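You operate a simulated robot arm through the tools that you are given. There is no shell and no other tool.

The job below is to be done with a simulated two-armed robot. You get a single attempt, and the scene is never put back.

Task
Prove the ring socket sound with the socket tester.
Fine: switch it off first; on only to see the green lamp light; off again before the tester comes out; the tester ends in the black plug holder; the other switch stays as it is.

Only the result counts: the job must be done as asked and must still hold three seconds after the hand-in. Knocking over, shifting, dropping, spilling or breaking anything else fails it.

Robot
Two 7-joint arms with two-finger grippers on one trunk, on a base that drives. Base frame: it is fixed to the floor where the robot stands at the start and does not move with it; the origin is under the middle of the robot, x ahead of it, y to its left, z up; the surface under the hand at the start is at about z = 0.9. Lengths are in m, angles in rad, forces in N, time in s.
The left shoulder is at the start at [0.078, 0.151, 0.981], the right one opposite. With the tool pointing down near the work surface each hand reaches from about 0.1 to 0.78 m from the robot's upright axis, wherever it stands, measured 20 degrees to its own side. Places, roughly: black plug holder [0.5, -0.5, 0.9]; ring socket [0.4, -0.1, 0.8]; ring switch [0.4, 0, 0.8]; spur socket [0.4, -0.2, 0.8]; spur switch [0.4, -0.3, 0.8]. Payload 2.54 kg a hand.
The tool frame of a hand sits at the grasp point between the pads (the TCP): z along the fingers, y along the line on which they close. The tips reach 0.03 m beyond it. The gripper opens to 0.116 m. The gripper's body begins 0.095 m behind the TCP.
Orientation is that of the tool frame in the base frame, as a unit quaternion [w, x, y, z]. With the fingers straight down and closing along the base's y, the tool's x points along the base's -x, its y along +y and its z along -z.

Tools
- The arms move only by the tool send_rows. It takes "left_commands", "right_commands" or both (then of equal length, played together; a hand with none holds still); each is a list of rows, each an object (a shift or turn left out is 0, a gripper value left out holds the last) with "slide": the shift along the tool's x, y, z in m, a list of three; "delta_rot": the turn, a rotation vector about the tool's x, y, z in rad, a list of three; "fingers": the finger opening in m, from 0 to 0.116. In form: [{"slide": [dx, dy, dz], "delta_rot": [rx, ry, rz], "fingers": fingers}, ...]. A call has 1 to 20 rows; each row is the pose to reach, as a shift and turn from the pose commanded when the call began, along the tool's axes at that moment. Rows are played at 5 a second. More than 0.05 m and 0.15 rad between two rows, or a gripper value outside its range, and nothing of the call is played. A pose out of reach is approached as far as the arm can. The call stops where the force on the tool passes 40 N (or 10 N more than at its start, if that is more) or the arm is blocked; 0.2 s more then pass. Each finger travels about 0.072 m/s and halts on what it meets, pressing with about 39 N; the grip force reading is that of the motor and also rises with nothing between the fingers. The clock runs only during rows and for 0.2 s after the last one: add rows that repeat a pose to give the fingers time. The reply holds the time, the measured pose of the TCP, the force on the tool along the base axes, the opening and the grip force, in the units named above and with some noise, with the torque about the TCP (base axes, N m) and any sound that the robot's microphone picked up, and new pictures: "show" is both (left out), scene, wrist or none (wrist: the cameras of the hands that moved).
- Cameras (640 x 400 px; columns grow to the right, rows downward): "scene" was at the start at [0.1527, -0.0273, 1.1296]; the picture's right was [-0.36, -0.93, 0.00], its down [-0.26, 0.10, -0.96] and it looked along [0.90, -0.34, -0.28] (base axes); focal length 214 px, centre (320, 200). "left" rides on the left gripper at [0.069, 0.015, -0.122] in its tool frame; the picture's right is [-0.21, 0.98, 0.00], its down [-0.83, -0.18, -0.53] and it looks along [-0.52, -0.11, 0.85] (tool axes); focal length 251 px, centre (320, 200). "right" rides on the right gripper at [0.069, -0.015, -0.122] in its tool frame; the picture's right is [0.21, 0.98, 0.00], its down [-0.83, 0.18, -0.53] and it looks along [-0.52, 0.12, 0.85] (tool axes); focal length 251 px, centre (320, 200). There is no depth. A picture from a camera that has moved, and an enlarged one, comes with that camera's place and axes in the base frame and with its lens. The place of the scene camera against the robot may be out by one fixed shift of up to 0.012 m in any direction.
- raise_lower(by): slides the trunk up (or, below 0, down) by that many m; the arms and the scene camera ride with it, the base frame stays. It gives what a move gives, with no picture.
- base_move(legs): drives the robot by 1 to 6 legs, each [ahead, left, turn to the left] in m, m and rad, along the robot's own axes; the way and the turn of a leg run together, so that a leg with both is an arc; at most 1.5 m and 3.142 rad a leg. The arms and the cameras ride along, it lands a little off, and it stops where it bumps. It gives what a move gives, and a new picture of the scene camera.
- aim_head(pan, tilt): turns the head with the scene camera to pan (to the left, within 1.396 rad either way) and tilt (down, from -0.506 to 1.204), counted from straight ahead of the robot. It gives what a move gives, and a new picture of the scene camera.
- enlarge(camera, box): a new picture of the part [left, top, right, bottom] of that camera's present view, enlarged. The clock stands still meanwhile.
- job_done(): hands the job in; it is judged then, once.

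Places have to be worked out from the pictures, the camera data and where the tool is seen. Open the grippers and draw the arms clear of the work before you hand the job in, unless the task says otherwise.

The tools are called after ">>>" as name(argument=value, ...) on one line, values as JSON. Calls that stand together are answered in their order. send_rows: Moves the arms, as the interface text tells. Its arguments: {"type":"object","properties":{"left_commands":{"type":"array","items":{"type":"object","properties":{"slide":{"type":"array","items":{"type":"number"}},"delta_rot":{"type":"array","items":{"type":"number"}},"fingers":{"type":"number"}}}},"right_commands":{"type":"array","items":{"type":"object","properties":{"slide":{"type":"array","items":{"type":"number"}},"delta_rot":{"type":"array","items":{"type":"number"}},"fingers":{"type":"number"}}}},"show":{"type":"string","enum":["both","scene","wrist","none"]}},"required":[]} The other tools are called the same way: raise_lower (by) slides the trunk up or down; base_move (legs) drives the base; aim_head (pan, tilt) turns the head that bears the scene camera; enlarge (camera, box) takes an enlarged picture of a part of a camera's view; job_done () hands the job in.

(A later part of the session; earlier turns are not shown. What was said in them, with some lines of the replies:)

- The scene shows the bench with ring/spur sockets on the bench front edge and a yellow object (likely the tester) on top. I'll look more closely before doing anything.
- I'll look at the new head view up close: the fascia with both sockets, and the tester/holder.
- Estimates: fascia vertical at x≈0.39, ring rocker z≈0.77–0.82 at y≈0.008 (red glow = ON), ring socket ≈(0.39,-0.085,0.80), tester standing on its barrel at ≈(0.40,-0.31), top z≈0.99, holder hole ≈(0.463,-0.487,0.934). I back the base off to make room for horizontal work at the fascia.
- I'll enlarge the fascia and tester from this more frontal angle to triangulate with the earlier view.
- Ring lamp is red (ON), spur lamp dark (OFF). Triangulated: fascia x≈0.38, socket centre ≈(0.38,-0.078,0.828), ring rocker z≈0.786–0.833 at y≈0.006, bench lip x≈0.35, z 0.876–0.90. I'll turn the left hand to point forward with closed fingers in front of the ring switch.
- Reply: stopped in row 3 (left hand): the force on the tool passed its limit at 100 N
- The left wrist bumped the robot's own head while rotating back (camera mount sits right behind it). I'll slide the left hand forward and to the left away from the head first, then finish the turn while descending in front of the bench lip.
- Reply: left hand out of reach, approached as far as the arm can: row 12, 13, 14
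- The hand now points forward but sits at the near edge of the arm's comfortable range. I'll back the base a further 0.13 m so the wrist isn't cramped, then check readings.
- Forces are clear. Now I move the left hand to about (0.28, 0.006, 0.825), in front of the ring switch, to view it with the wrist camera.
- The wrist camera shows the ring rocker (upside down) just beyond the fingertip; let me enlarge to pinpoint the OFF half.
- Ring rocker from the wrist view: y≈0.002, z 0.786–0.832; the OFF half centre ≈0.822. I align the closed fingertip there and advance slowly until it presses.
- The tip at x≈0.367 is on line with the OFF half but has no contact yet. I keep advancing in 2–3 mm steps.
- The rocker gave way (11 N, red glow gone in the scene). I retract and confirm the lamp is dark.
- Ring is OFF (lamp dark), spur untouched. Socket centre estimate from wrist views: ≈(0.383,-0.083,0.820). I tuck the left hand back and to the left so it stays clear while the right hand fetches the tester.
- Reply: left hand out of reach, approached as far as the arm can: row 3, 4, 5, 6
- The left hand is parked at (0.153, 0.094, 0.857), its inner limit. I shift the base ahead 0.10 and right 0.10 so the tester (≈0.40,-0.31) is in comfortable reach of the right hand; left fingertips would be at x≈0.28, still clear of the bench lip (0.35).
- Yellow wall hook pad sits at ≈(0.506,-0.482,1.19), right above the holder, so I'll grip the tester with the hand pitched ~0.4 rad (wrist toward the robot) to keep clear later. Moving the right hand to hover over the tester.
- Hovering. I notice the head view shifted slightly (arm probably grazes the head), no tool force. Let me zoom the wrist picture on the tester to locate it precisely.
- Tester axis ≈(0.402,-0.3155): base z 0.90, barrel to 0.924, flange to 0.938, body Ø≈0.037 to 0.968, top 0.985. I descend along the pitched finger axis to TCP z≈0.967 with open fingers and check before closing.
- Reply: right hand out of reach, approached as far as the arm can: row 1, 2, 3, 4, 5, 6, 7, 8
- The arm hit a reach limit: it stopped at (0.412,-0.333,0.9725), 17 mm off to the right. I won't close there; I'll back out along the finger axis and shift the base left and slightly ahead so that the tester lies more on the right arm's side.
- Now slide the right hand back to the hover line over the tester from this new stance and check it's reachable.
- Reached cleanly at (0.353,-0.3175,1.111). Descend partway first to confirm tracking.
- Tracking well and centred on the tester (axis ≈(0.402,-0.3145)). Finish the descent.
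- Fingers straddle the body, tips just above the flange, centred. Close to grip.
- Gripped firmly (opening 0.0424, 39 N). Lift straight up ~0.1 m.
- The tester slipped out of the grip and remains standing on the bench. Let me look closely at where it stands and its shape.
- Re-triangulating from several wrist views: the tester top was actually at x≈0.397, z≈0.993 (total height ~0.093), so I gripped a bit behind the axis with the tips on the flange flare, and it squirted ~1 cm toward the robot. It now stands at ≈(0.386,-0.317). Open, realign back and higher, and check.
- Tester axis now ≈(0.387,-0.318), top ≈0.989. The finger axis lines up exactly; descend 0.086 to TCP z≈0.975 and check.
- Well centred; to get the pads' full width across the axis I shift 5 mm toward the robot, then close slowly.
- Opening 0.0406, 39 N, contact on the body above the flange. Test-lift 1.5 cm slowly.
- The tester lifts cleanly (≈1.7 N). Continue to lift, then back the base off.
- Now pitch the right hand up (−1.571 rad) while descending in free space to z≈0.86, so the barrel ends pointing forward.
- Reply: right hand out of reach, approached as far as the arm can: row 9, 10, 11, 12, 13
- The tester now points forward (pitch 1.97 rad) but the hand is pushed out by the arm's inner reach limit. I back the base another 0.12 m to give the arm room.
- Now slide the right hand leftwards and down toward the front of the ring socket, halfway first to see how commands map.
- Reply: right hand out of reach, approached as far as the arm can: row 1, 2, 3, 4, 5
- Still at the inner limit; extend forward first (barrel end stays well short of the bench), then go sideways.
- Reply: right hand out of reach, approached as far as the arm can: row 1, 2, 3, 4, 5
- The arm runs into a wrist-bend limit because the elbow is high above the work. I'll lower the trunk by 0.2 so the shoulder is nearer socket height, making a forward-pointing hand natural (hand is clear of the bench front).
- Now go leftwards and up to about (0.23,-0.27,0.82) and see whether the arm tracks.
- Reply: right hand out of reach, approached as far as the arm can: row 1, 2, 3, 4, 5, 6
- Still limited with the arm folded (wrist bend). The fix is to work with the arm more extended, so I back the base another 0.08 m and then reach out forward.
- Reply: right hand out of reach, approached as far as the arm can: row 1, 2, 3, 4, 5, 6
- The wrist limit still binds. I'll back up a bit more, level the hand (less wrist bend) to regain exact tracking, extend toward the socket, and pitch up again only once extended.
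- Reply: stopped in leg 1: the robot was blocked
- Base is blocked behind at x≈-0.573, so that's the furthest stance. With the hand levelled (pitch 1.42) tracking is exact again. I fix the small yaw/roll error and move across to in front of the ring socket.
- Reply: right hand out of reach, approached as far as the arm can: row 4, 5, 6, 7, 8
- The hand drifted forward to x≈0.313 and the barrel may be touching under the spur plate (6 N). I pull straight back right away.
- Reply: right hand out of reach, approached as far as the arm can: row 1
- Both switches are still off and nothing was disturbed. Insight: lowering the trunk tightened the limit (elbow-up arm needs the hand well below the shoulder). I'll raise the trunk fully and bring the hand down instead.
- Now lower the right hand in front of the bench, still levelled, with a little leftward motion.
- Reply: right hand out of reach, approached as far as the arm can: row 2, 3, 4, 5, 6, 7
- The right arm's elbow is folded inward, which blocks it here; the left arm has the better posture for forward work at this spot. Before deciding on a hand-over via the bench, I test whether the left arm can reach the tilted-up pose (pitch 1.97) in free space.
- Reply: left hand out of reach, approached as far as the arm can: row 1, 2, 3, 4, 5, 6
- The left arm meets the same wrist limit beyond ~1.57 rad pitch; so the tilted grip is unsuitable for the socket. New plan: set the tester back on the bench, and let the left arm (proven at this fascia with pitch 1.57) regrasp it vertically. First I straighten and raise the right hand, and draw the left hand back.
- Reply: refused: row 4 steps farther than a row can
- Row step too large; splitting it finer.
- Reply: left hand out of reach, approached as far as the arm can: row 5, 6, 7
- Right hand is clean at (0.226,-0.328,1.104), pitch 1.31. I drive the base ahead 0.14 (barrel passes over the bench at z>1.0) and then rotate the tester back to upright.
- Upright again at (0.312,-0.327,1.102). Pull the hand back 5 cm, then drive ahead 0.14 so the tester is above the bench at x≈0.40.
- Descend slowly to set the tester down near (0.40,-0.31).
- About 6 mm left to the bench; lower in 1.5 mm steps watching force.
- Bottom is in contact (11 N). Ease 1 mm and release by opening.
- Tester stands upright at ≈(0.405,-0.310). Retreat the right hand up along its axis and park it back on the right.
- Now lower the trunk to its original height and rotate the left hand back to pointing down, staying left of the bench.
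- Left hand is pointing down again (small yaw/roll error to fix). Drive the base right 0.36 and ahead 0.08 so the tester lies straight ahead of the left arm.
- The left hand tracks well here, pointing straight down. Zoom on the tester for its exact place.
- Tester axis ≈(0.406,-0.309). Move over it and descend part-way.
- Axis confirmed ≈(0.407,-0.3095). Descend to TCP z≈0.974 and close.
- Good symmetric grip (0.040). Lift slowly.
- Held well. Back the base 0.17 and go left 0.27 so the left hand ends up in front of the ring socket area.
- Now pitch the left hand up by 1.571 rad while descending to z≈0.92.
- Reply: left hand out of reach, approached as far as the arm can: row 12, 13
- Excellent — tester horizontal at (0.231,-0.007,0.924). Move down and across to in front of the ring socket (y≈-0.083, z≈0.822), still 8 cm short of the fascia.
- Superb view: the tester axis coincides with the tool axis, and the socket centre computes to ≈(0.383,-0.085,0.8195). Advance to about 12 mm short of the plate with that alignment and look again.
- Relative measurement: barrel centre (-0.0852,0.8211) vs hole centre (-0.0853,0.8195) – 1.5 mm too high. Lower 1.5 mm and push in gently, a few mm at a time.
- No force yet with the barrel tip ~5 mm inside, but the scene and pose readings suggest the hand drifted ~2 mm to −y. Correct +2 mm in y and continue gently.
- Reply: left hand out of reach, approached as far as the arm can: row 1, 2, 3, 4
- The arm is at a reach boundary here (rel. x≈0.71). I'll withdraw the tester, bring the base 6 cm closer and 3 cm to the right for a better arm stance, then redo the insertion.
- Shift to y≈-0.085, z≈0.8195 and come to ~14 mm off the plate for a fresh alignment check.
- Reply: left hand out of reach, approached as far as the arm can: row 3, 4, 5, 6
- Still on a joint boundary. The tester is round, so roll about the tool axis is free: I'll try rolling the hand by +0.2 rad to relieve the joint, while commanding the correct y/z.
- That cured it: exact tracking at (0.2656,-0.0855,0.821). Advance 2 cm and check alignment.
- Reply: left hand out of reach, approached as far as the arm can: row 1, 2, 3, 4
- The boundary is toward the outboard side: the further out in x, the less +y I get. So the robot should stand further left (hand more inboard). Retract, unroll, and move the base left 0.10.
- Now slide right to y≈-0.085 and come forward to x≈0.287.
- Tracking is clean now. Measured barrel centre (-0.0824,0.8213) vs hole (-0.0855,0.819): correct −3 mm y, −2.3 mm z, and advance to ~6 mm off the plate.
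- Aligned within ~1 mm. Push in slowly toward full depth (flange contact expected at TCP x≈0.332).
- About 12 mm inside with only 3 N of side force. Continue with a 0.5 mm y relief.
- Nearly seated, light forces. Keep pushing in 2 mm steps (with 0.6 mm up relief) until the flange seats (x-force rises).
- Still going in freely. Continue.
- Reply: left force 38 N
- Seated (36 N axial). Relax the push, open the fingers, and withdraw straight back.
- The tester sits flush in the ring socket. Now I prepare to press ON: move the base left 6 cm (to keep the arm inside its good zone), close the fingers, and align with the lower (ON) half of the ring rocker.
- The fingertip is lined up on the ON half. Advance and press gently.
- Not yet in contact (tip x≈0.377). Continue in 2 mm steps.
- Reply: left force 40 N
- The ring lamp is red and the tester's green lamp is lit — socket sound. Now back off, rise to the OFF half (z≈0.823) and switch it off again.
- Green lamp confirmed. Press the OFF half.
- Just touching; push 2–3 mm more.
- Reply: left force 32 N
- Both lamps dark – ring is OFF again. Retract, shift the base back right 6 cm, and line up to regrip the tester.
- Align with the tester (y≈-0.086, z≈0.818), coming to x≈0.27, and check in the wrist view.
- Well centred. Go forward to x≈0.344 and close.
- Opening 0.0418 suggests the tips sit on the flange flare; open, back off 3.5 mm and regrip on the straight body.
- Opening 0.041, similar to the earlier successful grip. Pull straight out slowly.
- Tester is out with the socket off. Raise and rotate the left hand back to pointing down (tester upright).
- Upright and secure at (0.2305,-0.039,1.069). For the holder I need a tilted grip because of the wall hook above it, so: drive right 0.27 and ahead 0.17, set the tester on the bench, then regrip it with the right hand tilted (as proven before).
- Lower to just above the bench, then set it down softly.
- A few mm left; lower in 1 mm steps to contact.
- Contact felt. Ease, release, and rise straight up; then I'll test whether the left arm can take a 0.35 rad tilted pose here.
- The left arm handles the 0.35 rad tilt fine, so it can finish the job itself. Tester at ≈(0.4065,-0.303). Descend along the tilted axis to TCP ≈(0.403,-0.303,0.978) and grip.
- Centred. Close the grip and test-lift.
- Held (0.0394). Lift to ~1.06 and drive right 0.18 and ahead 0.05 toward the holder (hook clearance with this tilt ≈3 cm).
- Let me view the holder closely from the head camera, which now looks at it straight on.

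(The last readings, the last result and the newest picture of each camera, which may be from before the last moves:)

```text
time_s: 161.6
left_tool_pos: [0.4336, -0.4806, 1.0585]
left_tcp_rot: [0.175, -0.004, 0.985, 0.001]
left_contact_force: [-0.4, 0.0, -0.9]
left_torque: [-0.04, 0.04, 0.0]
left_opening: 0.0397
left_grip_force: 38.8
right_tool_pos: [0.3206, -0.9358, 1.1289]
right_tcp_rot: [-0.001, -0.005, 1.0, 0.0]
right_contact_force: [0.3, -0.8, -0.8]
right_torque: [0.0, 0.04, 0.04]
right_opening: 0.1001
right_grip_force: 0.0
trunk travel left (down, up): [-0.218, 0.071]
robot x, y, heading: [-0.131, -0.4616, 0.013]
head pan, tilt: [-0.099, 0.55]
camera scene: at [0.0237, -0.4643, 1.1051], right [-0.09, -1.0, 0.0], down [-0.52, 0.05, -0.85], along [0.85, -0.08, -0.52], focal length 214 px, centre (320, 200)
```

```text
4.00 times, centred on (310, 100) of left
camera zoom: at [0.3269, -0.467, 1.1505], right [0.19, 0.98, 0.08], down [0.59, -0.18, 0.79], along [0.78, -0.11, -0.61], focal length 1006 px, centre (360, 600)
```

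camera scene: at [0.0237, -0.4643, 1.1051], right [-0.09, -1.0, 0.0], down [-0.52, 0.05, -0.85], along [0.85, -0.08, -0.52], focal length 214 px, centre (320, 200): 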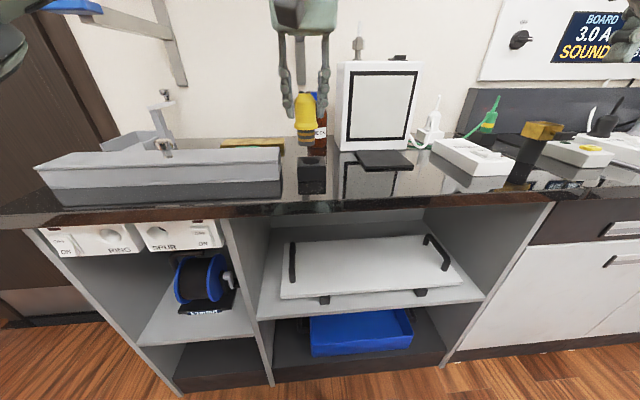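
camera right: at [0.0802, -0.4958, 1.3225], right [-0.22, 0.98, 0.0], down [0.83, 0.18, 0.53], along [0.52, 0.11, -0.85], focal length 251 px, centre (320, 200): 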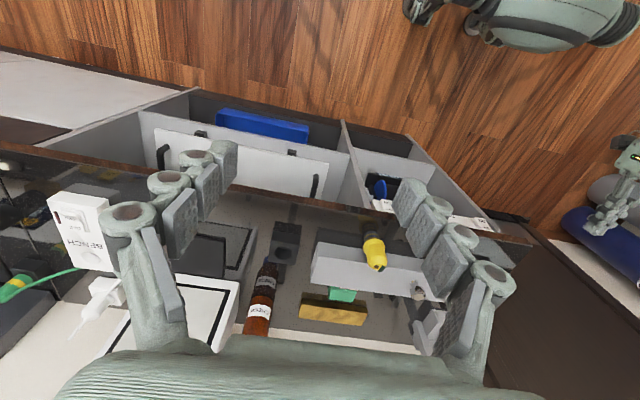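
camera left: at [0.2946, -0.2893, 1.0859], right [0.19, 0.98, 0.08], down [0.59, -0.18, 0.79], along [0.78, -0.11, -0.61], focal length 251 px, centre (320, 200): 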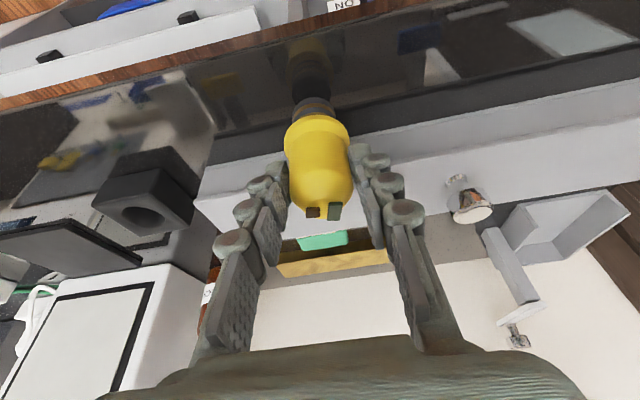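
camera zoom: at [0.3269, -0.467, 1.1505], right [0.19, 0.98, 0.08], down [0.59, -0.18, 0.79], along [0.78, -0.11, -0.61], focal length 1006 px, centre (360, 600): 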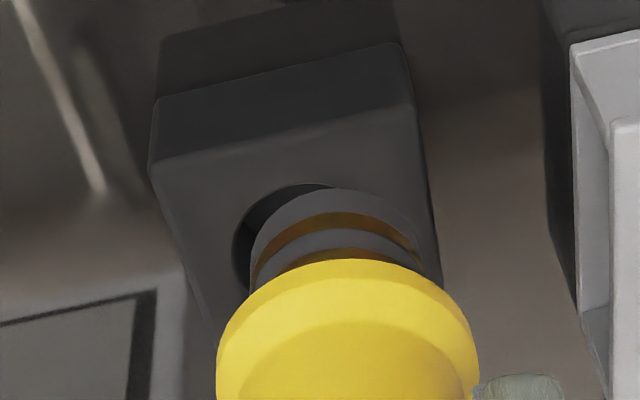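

Holder: box 0.06 square, top z≈0.934, hole centre ≈(0.4647,-0.4904), radius ≈0.0185. Tester axis now at ≈(0.4394,-0.481). Shift by (+0.025,-0.009), then descend 3.3 cm to hover just above the hole.

>>> send_rows(left_commands=[{"slide": [-0.012, -0.005, 0.0045]}, {"slide": [-0.0237, -0.0092, 0.0088]}, {"slide": [-0.0237, -0.0092, 0.0088]}, {"slide": [-0.018, -0.0092, 0.0244]}, {"slide": [-0.0123, -0.0092, 0.0398]}, {"slide": [-0.0123, -0.0092, 0.0398]}])

>>> enlarge(camera="scene", box=[260, 80, 370, 200])

>>> enlarge(camera="left", box=[230, 60, 390, 160])

```text
time_s: 163.0
left_tool_pos: [0.4584, -0.49, 1.0274]
left_tcp_rot: [0.175, -0.004, 0.985, 0.001]
left_contact_force: [1.0, -0.4, -1.3]
left_torque: [-0.03, 0.02, -0.01]
left_opening: 0.0397
left_grip_force: 38.8
right_tool_pos: [0.3202, -0.9358, 1.1289]
right_tcp_rot: [0.001, -0.004, 1.0, -0.001]
right_contact_force: [-0.4, 0.2, 0.9]
right_torque: [-0.01, 0.0, 0.0]
right_opening: 0.1001
right_grip_force: 0.0
trunk travel left (down, up): [-0.218, 0.071]
robot x, y, heading: [-0.1307, -0.4624, 0.01]
head pan, tilt: [-0.099, 0.55]
camera scene: at [0.0228, -0.4642, 1.1053], right [-0.09, -1.0, 0.0], down [-0.52, 0.05, -0.85], along [0.85, -0.08, -0.52], focal length 214 px, centre (320, 200)
camera left: at [0.351, -0.4762, 1.1183], right [0.19, 0.98, 0.08], down [0.59, -0.18, 0.79], along [0.78, -0.11, -0.61], focal length 251 px, centre (320, 200)
```

scene: 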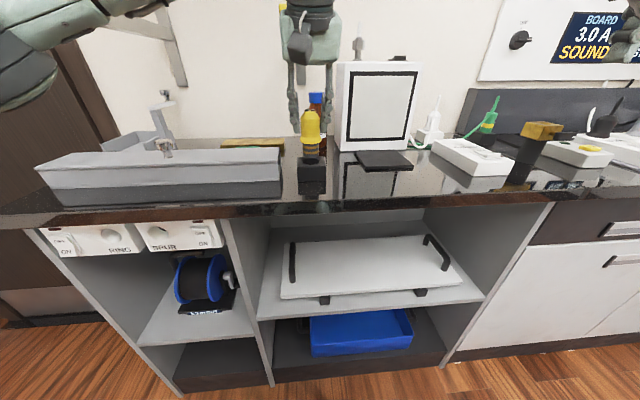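
left: 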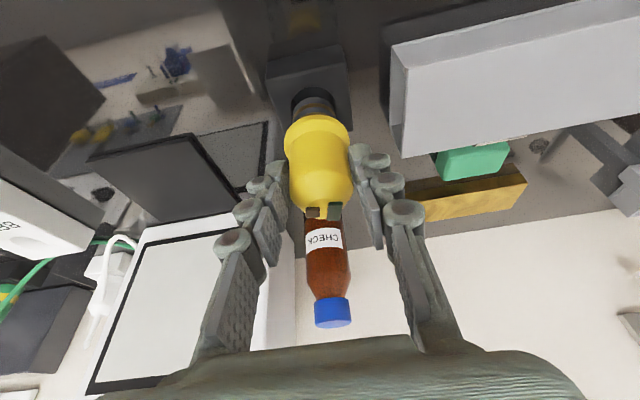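

```text
3.33 times, centred on (315, 140) of scene
camera zoom: at [0.0228, -0.4642, 1.1053], right [-0.09, -1.0, 0.0], down [-0.52, 0.05, -0.85], along [0.85, -0.08, -0.52], focal length 715 px, centre (337, 400)
```

zoom: 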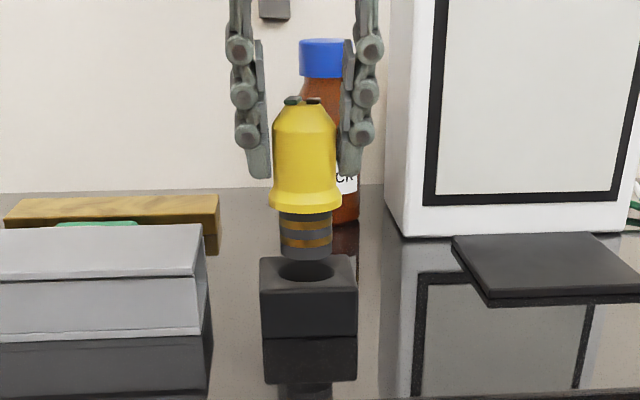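

```text
4.00 times, centred on (310, 110) of left
camera zoom: at [0.351, -0.4762, 1.1183], right [0.19, 0.98, 0.08], down [0.59, -0.18, 0.79], along [0.78, -0.11, -0.61], focal length 1006 px, centre (360, 560)
```

zoom: 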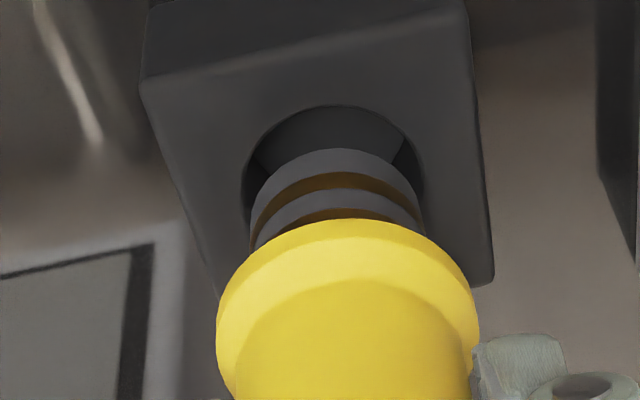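

Barrel centre (0.4632,-0.4902) vs hole (0.4651,-0.4908) – nudge +1.8 mm in x, −0.6 mm in y, and lower into the hole gently.

>>> send_rows(left_commands=[{"slide": [-0.0017, -0.0006, 0.0006]}, {"slide": [0.0004, -0.0006, 0.0062]}, {"slide": [0.0025, -0.0006, 0.0119]}, {"slide": [0.0039, -0.0006, 0.0156]}, {"slide": [0.0053, -0.0006, 0.0194]}, {"slide": [0.0066, -0.0006, 0.0231]}])

>>> enlarge(camera="scene", box=[260, 80, 370, 200])

>>> enlarge(camera="left", box=[230, 60, 390, 160])

```text
time_s: 164.4
left_tool_pos: [0.4598, -0.4897, 1.0038]
left_tcp_rot: [0.176, -0.004, 0.984, 0.002]
left_contact_force: [0.2, -0.1, 0.0]
left_torque: [0.0, 0.04, -0.01]
left_opening: 0.0395
left_grip_force: 39.1
right_tool_pos: [0.3187, -0.9351, 1.1298]
right_tcp_rot: [0.001, -0.004, 1.0, 0.0]
right_contact_force: [-0.5, -0.2, -0.6]
right_torque: [0.0, 0.02, 0.03]
right_opening: 0.0997
right_grip_force: 0.0
trunk travel left (down, up): [-0.218, 0.071]
robot x, y, heading: [-0.133, -0.4621, 0.004]
head pan, tilt: [-0.099, 0.55]
camera scene: at [0.0229, -0.4642, 1.1052], right [-0.09, -1.0, 0.0], down [-0.52, 0.05, -0.85], along [0.85, -0.08, -0.52], focal length 214 px, centre (320, 200)
camera left: at [0.3533, -0.4763, 1.0941], right [0.19, 0.98, 0.08], down [0.59, -0.18, 0.79], along [0.78, -0.11, -0.61], focal length 251 px, centre (320, 200)
```

scene: 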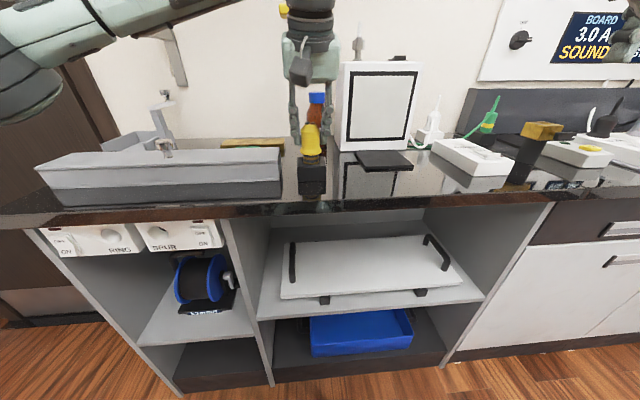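
left: 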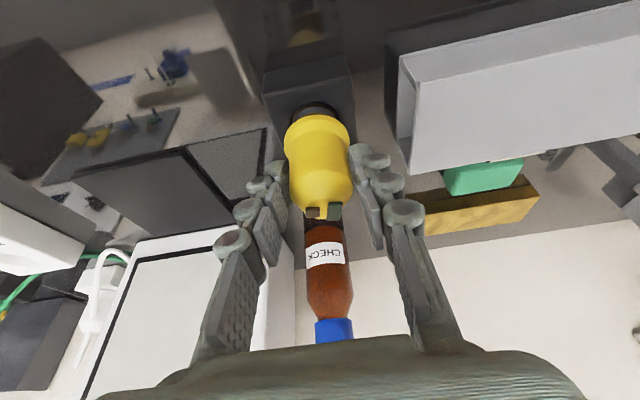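

```text
3.33 times, centred on (315, 140) of scene
camera zoom: at [0.0229, -0.4642, 1.1052], right [-0.09, -1.0, 0.0], down [-0.52, 0.05, -0.85], along [0.85, -0.08, -0.52], focal length 715 px, centre (337, 400)
```

zoom: 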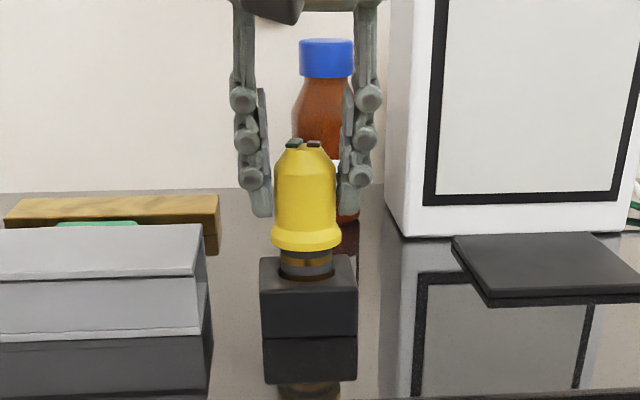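

```text
4.00 times, centred on (310, 110) of left
camera zoom: at [0.3533, -0.4763, 1.0941], right [0.19, 0.98, 0.08], down [0.59, -0.18, 0.79], along [0.78, -0.11, -0.61], focal length 1006 px, centre (360, 560)
```

zoom: 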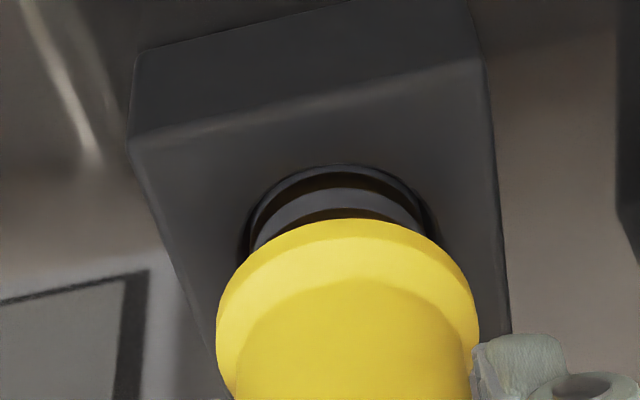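

The barrel is in the hole without force. Continue down until the flange seats.

>>> send_rows(left_commands=[{"slide": [0.0014, 0, 0.00375]}, {"slide": [0.0028, 0, 0.0075]}, {"slide": [0.0042, 0, 0.01125]}, {"slide": [0.0052, 0, 0.0141]}, {"slide": [0.0062, 0, 0.0169]}], show="wrist")

>>> enlarge(camera="scene", box=[260, 80, 370, 200])

```text
time_s: 165.6
left_tool_pos: [0.4599, -0.4915, 0.9836]
left_tcp_rot: [0.176, -0.004, 0.984, 0.002]
left_contact_force: [-1.0, -0.3, -0.6]
left_torque: [-0.01, 0.02, 0.01]
left_opening: 0.0394
left_grip_force: 38.9
right_tool_pos: [0.3207, -0.9345, 1.1302]
right_tcp_rot: [0.0, -0.004, 1.0, 0.0]
right_contact_force: [0.4, 0.2, 0.1]
right_torque: [0.0, 0.01, 0.02]
right_opening: 0.1001
right_grip_force: 0.0
trunk travel left (down, up): [-0.218, 0.071]
robot x, y, heading: [-0.1347, -0.4651, 0.007]
head pan, tilt: [-0.099, 0.55]
camera left: at [0.3532, -0.4763, 1.0757], right [0.19, 0.98, 0.08], down [0.59, -0.18, 0.79], along [0.78, -0.11, -0.61], focal length 251 px, centre (320, 200)
```

left: 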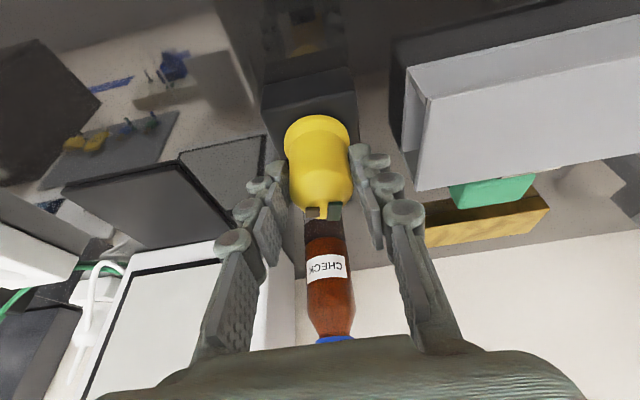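

```text
3.33 times, centred on (315, 140) of scene
camera zoom: at [0.0229, -0.4642, 1.1052], right [-0.09, -1.0, 0.0], down [-0.52, 0.05, -0.85], along [0.85, -0.08, -0.52], focal length 715 px, centre (337, 400)
```

zoom: 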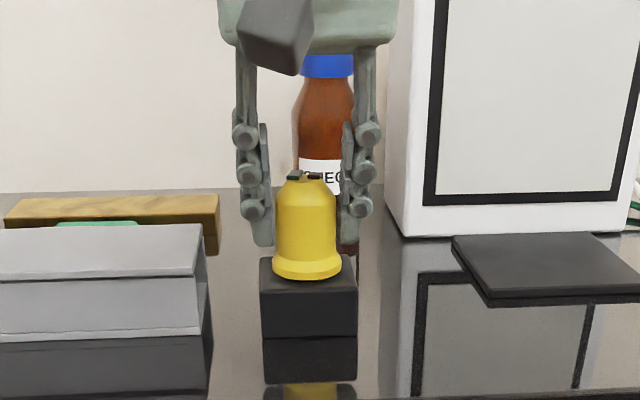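

Flange is at the holder top; go down 1 mm at a time to feel the seat.

>>> send_rows(left_commands=[{"slide": [0.0004, 0, 0.001]}, {"slide": [0.0008, 0, 0.002]}, {"slide": [0.0011, 0, 0.003]}, {"slide": [0.0014, 0, 0.004]}], show="none")

>>> enlarge(camera="scene", box=[270, 110, 360, 200])

```text
time_s: 166.6
left_tool_pos: [0.4583, -0.4895, 0.9823]
left_tcp_rot: [0.178, -0.005, 0.984, 0.0]
left_contact_force: [0.0, 1.1, 14.3]
left_torque: [0.05, 0.08, 0.01]
left_opening: 0.0397
left_grip_force: 39.5
right_tool_pos: [0.3192, -0.9363, 1.1307]
right_tcp_rot: [0.0, -0.003, 1.0, 0.0]
right_contact_force: [0.7, 0.0, -1.0]
right_torque: [0.0, 0.03, 0.02]
right_opening: 0.1001
right_grip_force: 0.1
trunk travel left (down, up): [-0.218, 0.071]
robot x, y, heading: [-0.1311, -0.4627, 0.012]
head pan, tilt: [-0.099, 0.55]
```

```text
4.44 times, centred on (315, 155) of scene
camera zoom: at [0.0217, -0.4641, 1.1057], right [-0.09, -1.0, 0.0], down [-0.52, 0.05, -0.85], along [0.85, -0.08, -0.52], focal length 953 px, centre (342, 400)
```

zoom: 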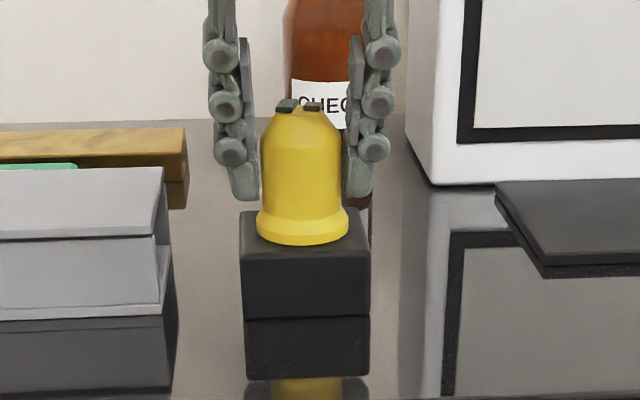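

Seated (14 N). Ease, open moderately, and withdraw along the tilted finger axis.

>>> send_rows(left_commands=[{"slide": [-0.0004, 0, -0.0012]}, {"slide": [-0.0004, 0, -0.0012], "fingers": 0.05}, {"slide": [-0.0004, 0, -0.0012], "fingers": 0.065}, {"slide": [-0.0004, 0, -0.0012], "fingers": 0.08}, {"slide": [-0.0004, 0, -0.0012], "fingers": 0.08}, {"slide": [-0.0004, 0, -0.03]}, {"slide": [-0.0004, 0, -0.065]}, {"slide": [-0.0004, 0, -0.1]}, {"slide": [-0.0004, 0, -0.13]}, {"slide": [-0.0004, 0, -0.13]}])

>>> enlarge(camera="scene", box=[270, 110, 360, 200])

```text
time_s: 168.8
left_tool_pos: [0.414, -0.4895, 1.1032]
left_tcp_rot: [0.176, -0.004, 0.984, 0.001]
left_contact_force: [0.2, -0.5, 0.4]
left_torque: [0.01, 0.01, 0.03]
left_opening: 0.0798
left_grip_force: 0.0
right_tool_pos: [0.3207, -0.9352, 1.1292]
right_tcp_rot: [0.0, -0.004, 1.0, 0.0]
right_contact_force: [0.2, -0.3, -0.3]
right_torque: [0.0, 0.0, -0.02]
right_opening: 0.1001
right_grip_force: 0.0
trunk travel left (down, up): [-0.218, 0.071]
robot x, y, heading: [-0.1348, -0.4619, 0.01]
head pan, tilt: [-0.099, 0.55]
camera scene: at [0.0229, -0.4642, 1.1052], right [-0.09, -1.0, 0.0], down [-0.52, 0.05, -0.85], along [0.85, -0.08, -0.52], focal length 214 px, centre (320, 200)
camera left: at [0.3081, -0.476, 1.1937], right [0.19, 0.98, 0.08], down [0.59, -0.18, 0.79], along [0.78, -0.11, -0.61], focal length 251 px, centre (320, 200)
```

scene: 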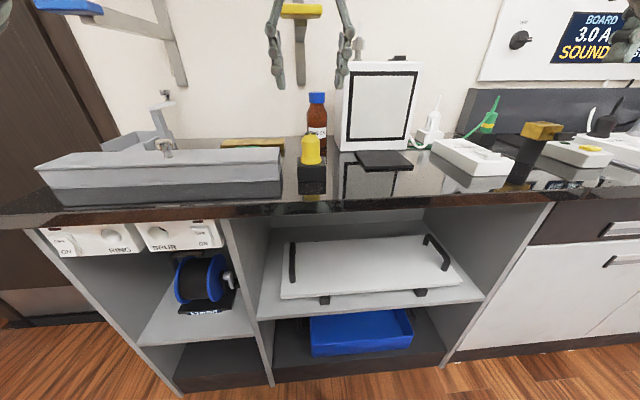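
left: 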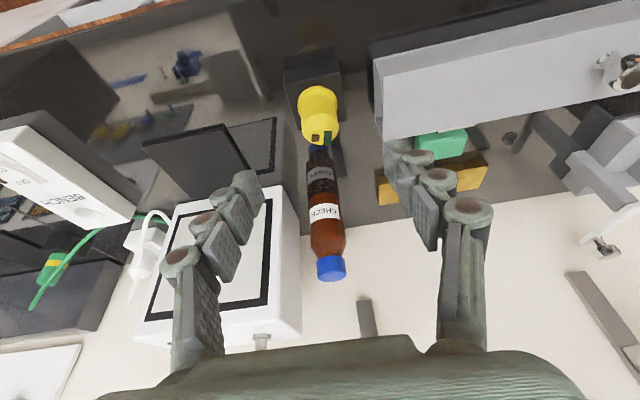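

```text
4.44 times, centred on (315, 155) of scene
camera zoom: at [0.0229, -0.4642, 1.1052], right [-0.09, -1.0, 0.0], down [-0.52, 0.05, -0.85], along [0.85, -0.08, -0.52], focal length 953 px, centre (342, 400)
```

zoom: 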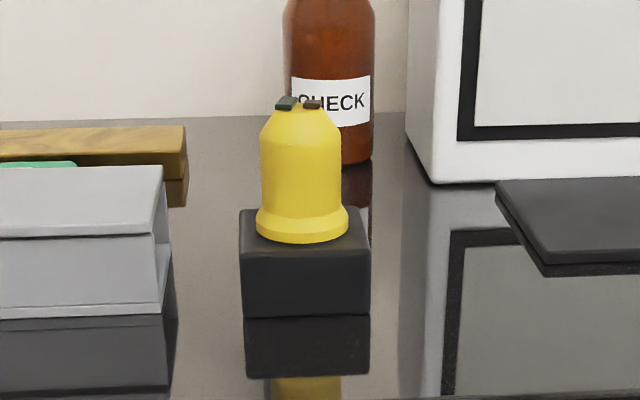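

The tester sits fully in the black holder. Back the base away so both arms are clear of the bench, and do a last check of switches and surroundings.

>>> base_move(legs=[[-0.22, 0, 0]])

>>> enlarge(camera="scene", box=[120, 100, 400, 260])

>>> aim_head(pan=0.35, tilt=0.45)

```text
time_s: 170.5
left_tool_pos: [0.1975, -0.4924, 1.1016]
left_tcp_rot: [0.177, -0.004, 0.984, 0.001]
left_contact_force: [-0.3, 0.6, 0.2]
left_torque: [0.0, -0.01, 0.03]
left_opening: 0.0802
left_grip_force: 0.0
right_tool_pos: [0.1031, -0.9389, 1.1292]
right_tcp_rot: [0.0, -0.005, 1.0, 0.0]
right_contact_force: [-0.3, -0.4, 0.7]
right_torque: [0.0, -0.04, 0.0]
right_opening: 0.1
right_grip_force: 0.0
trunk travel left (down, up): [-0.218, 0.071]
robot x, y, heading: [-0.3485, -0.4651, 0.011]
head pan, tilt: [-0.099, 0.55]
camera scene: at [-0.1951, -0.4666, 1.1054], right [-0.09, -1.0, 0.0], down [-0.52, 0.05, -0.85], along [0.85, -0.08, -0.52], focal length 214 px, centre (320, 200)
```

scene: 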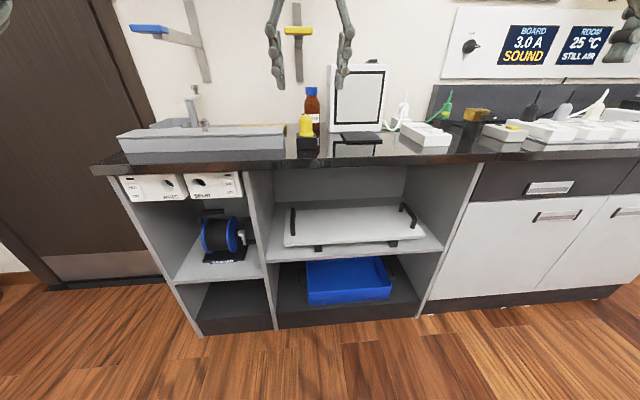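

```text
2.29 times, centred on (260, 180) of scene
camera zoom: at [-0.1951, -0.4666, 1.1054], right [-0.09, -1.0, 0.0], down [-0.52, 0.05, -0.85], along [0.85, -0.08, -0.52], focal length 490 px, centre (457, 246)
```

zoom: 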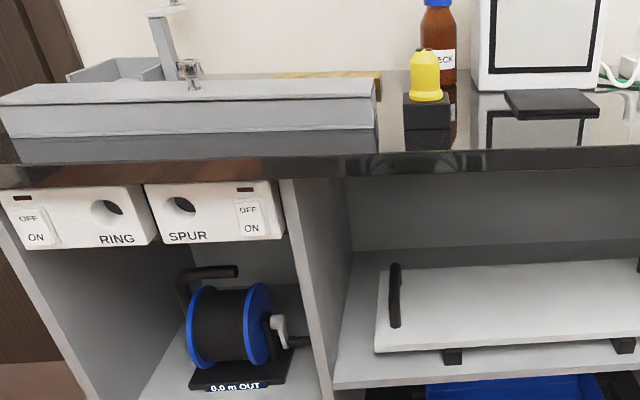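

```text
time_s: 171.4
left_tool_pos: [0.1977, -0.4936, 1.1028]
left_tcp_rot: [0.175, -0.004, 0.985, 0.001]
left_contact_force: [-0.9, 0.9, -0.2]
left_torque: [0.02, -0.02, -0.03]
left_opening: 0.0799
left_grip_force: 0.0
right_tool_pos: [0.1037, -0.9385, 1.1285]
right_tcp_rot: [0.001, -0.004, 1.0, 0.0]
right_contact_force: [0.5, -0.2, 0.9]
right_torque: [-0.02, -0.04, -0.03]
right_opening: 0.1001
right_grip_force: 0.1
trunk travel left (down, up): [-0.218, 0.071]
robot x, y, heading: [-0.3503, -0.4648, 0.012]
head pan, tilt: [0.351, 0.45]
camera scene: at [-0.198, -0.4262, 1.1143], right [0.35, -0.94, 0.0], down [-0.41, -0.15, -0.9], along [0.84, 0.32, -0.44], focal length 214 px, centre (320, 200)
```

scene: 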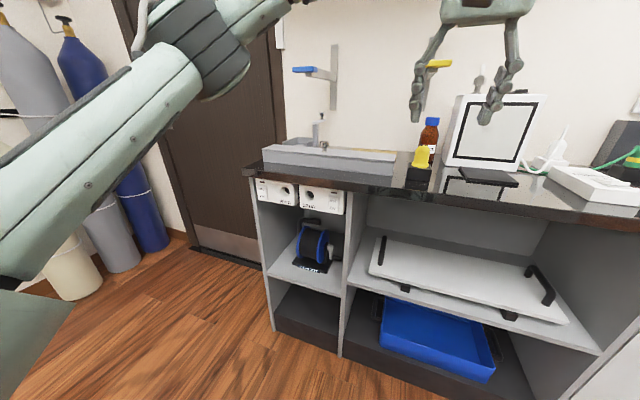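

Tester is in the black holder, both switch lamps are dark, the bench items are in place, and both grippers are open and clear. Handing in.

>>> job_done()

```text
The job is handed in.
```

The ring socket tested sound: with the tester plugged in and the ring switched on, its green lamp lit.

- **Switching:** I switched the ring off before plugging in. It went on only for the few seconds it took to see the green lamp, and it was off again before the tester came out. The spur switch was never touched and still reads off.
- **Final state:** The tester sits fully seated in the black plug holder. Both switch lamps are dark, both grippers are open, and the arms are clear of the bench.
- **Tester slip:** The tester slipped from my first grip and moved about 1 cm on the bench, still standing. I also set it down upright twice to change grip.
- **Base bump:** While backing up, the base bumped something behind it at about x = -0.57 m and stopped. I couldn't see what it was, so I can't confirm it stayed put.
- **Possible plate contact:** The tester's barrel may have lightly touched the underside of the spur plate (about 6 N). Nothing looked moved afterwards.
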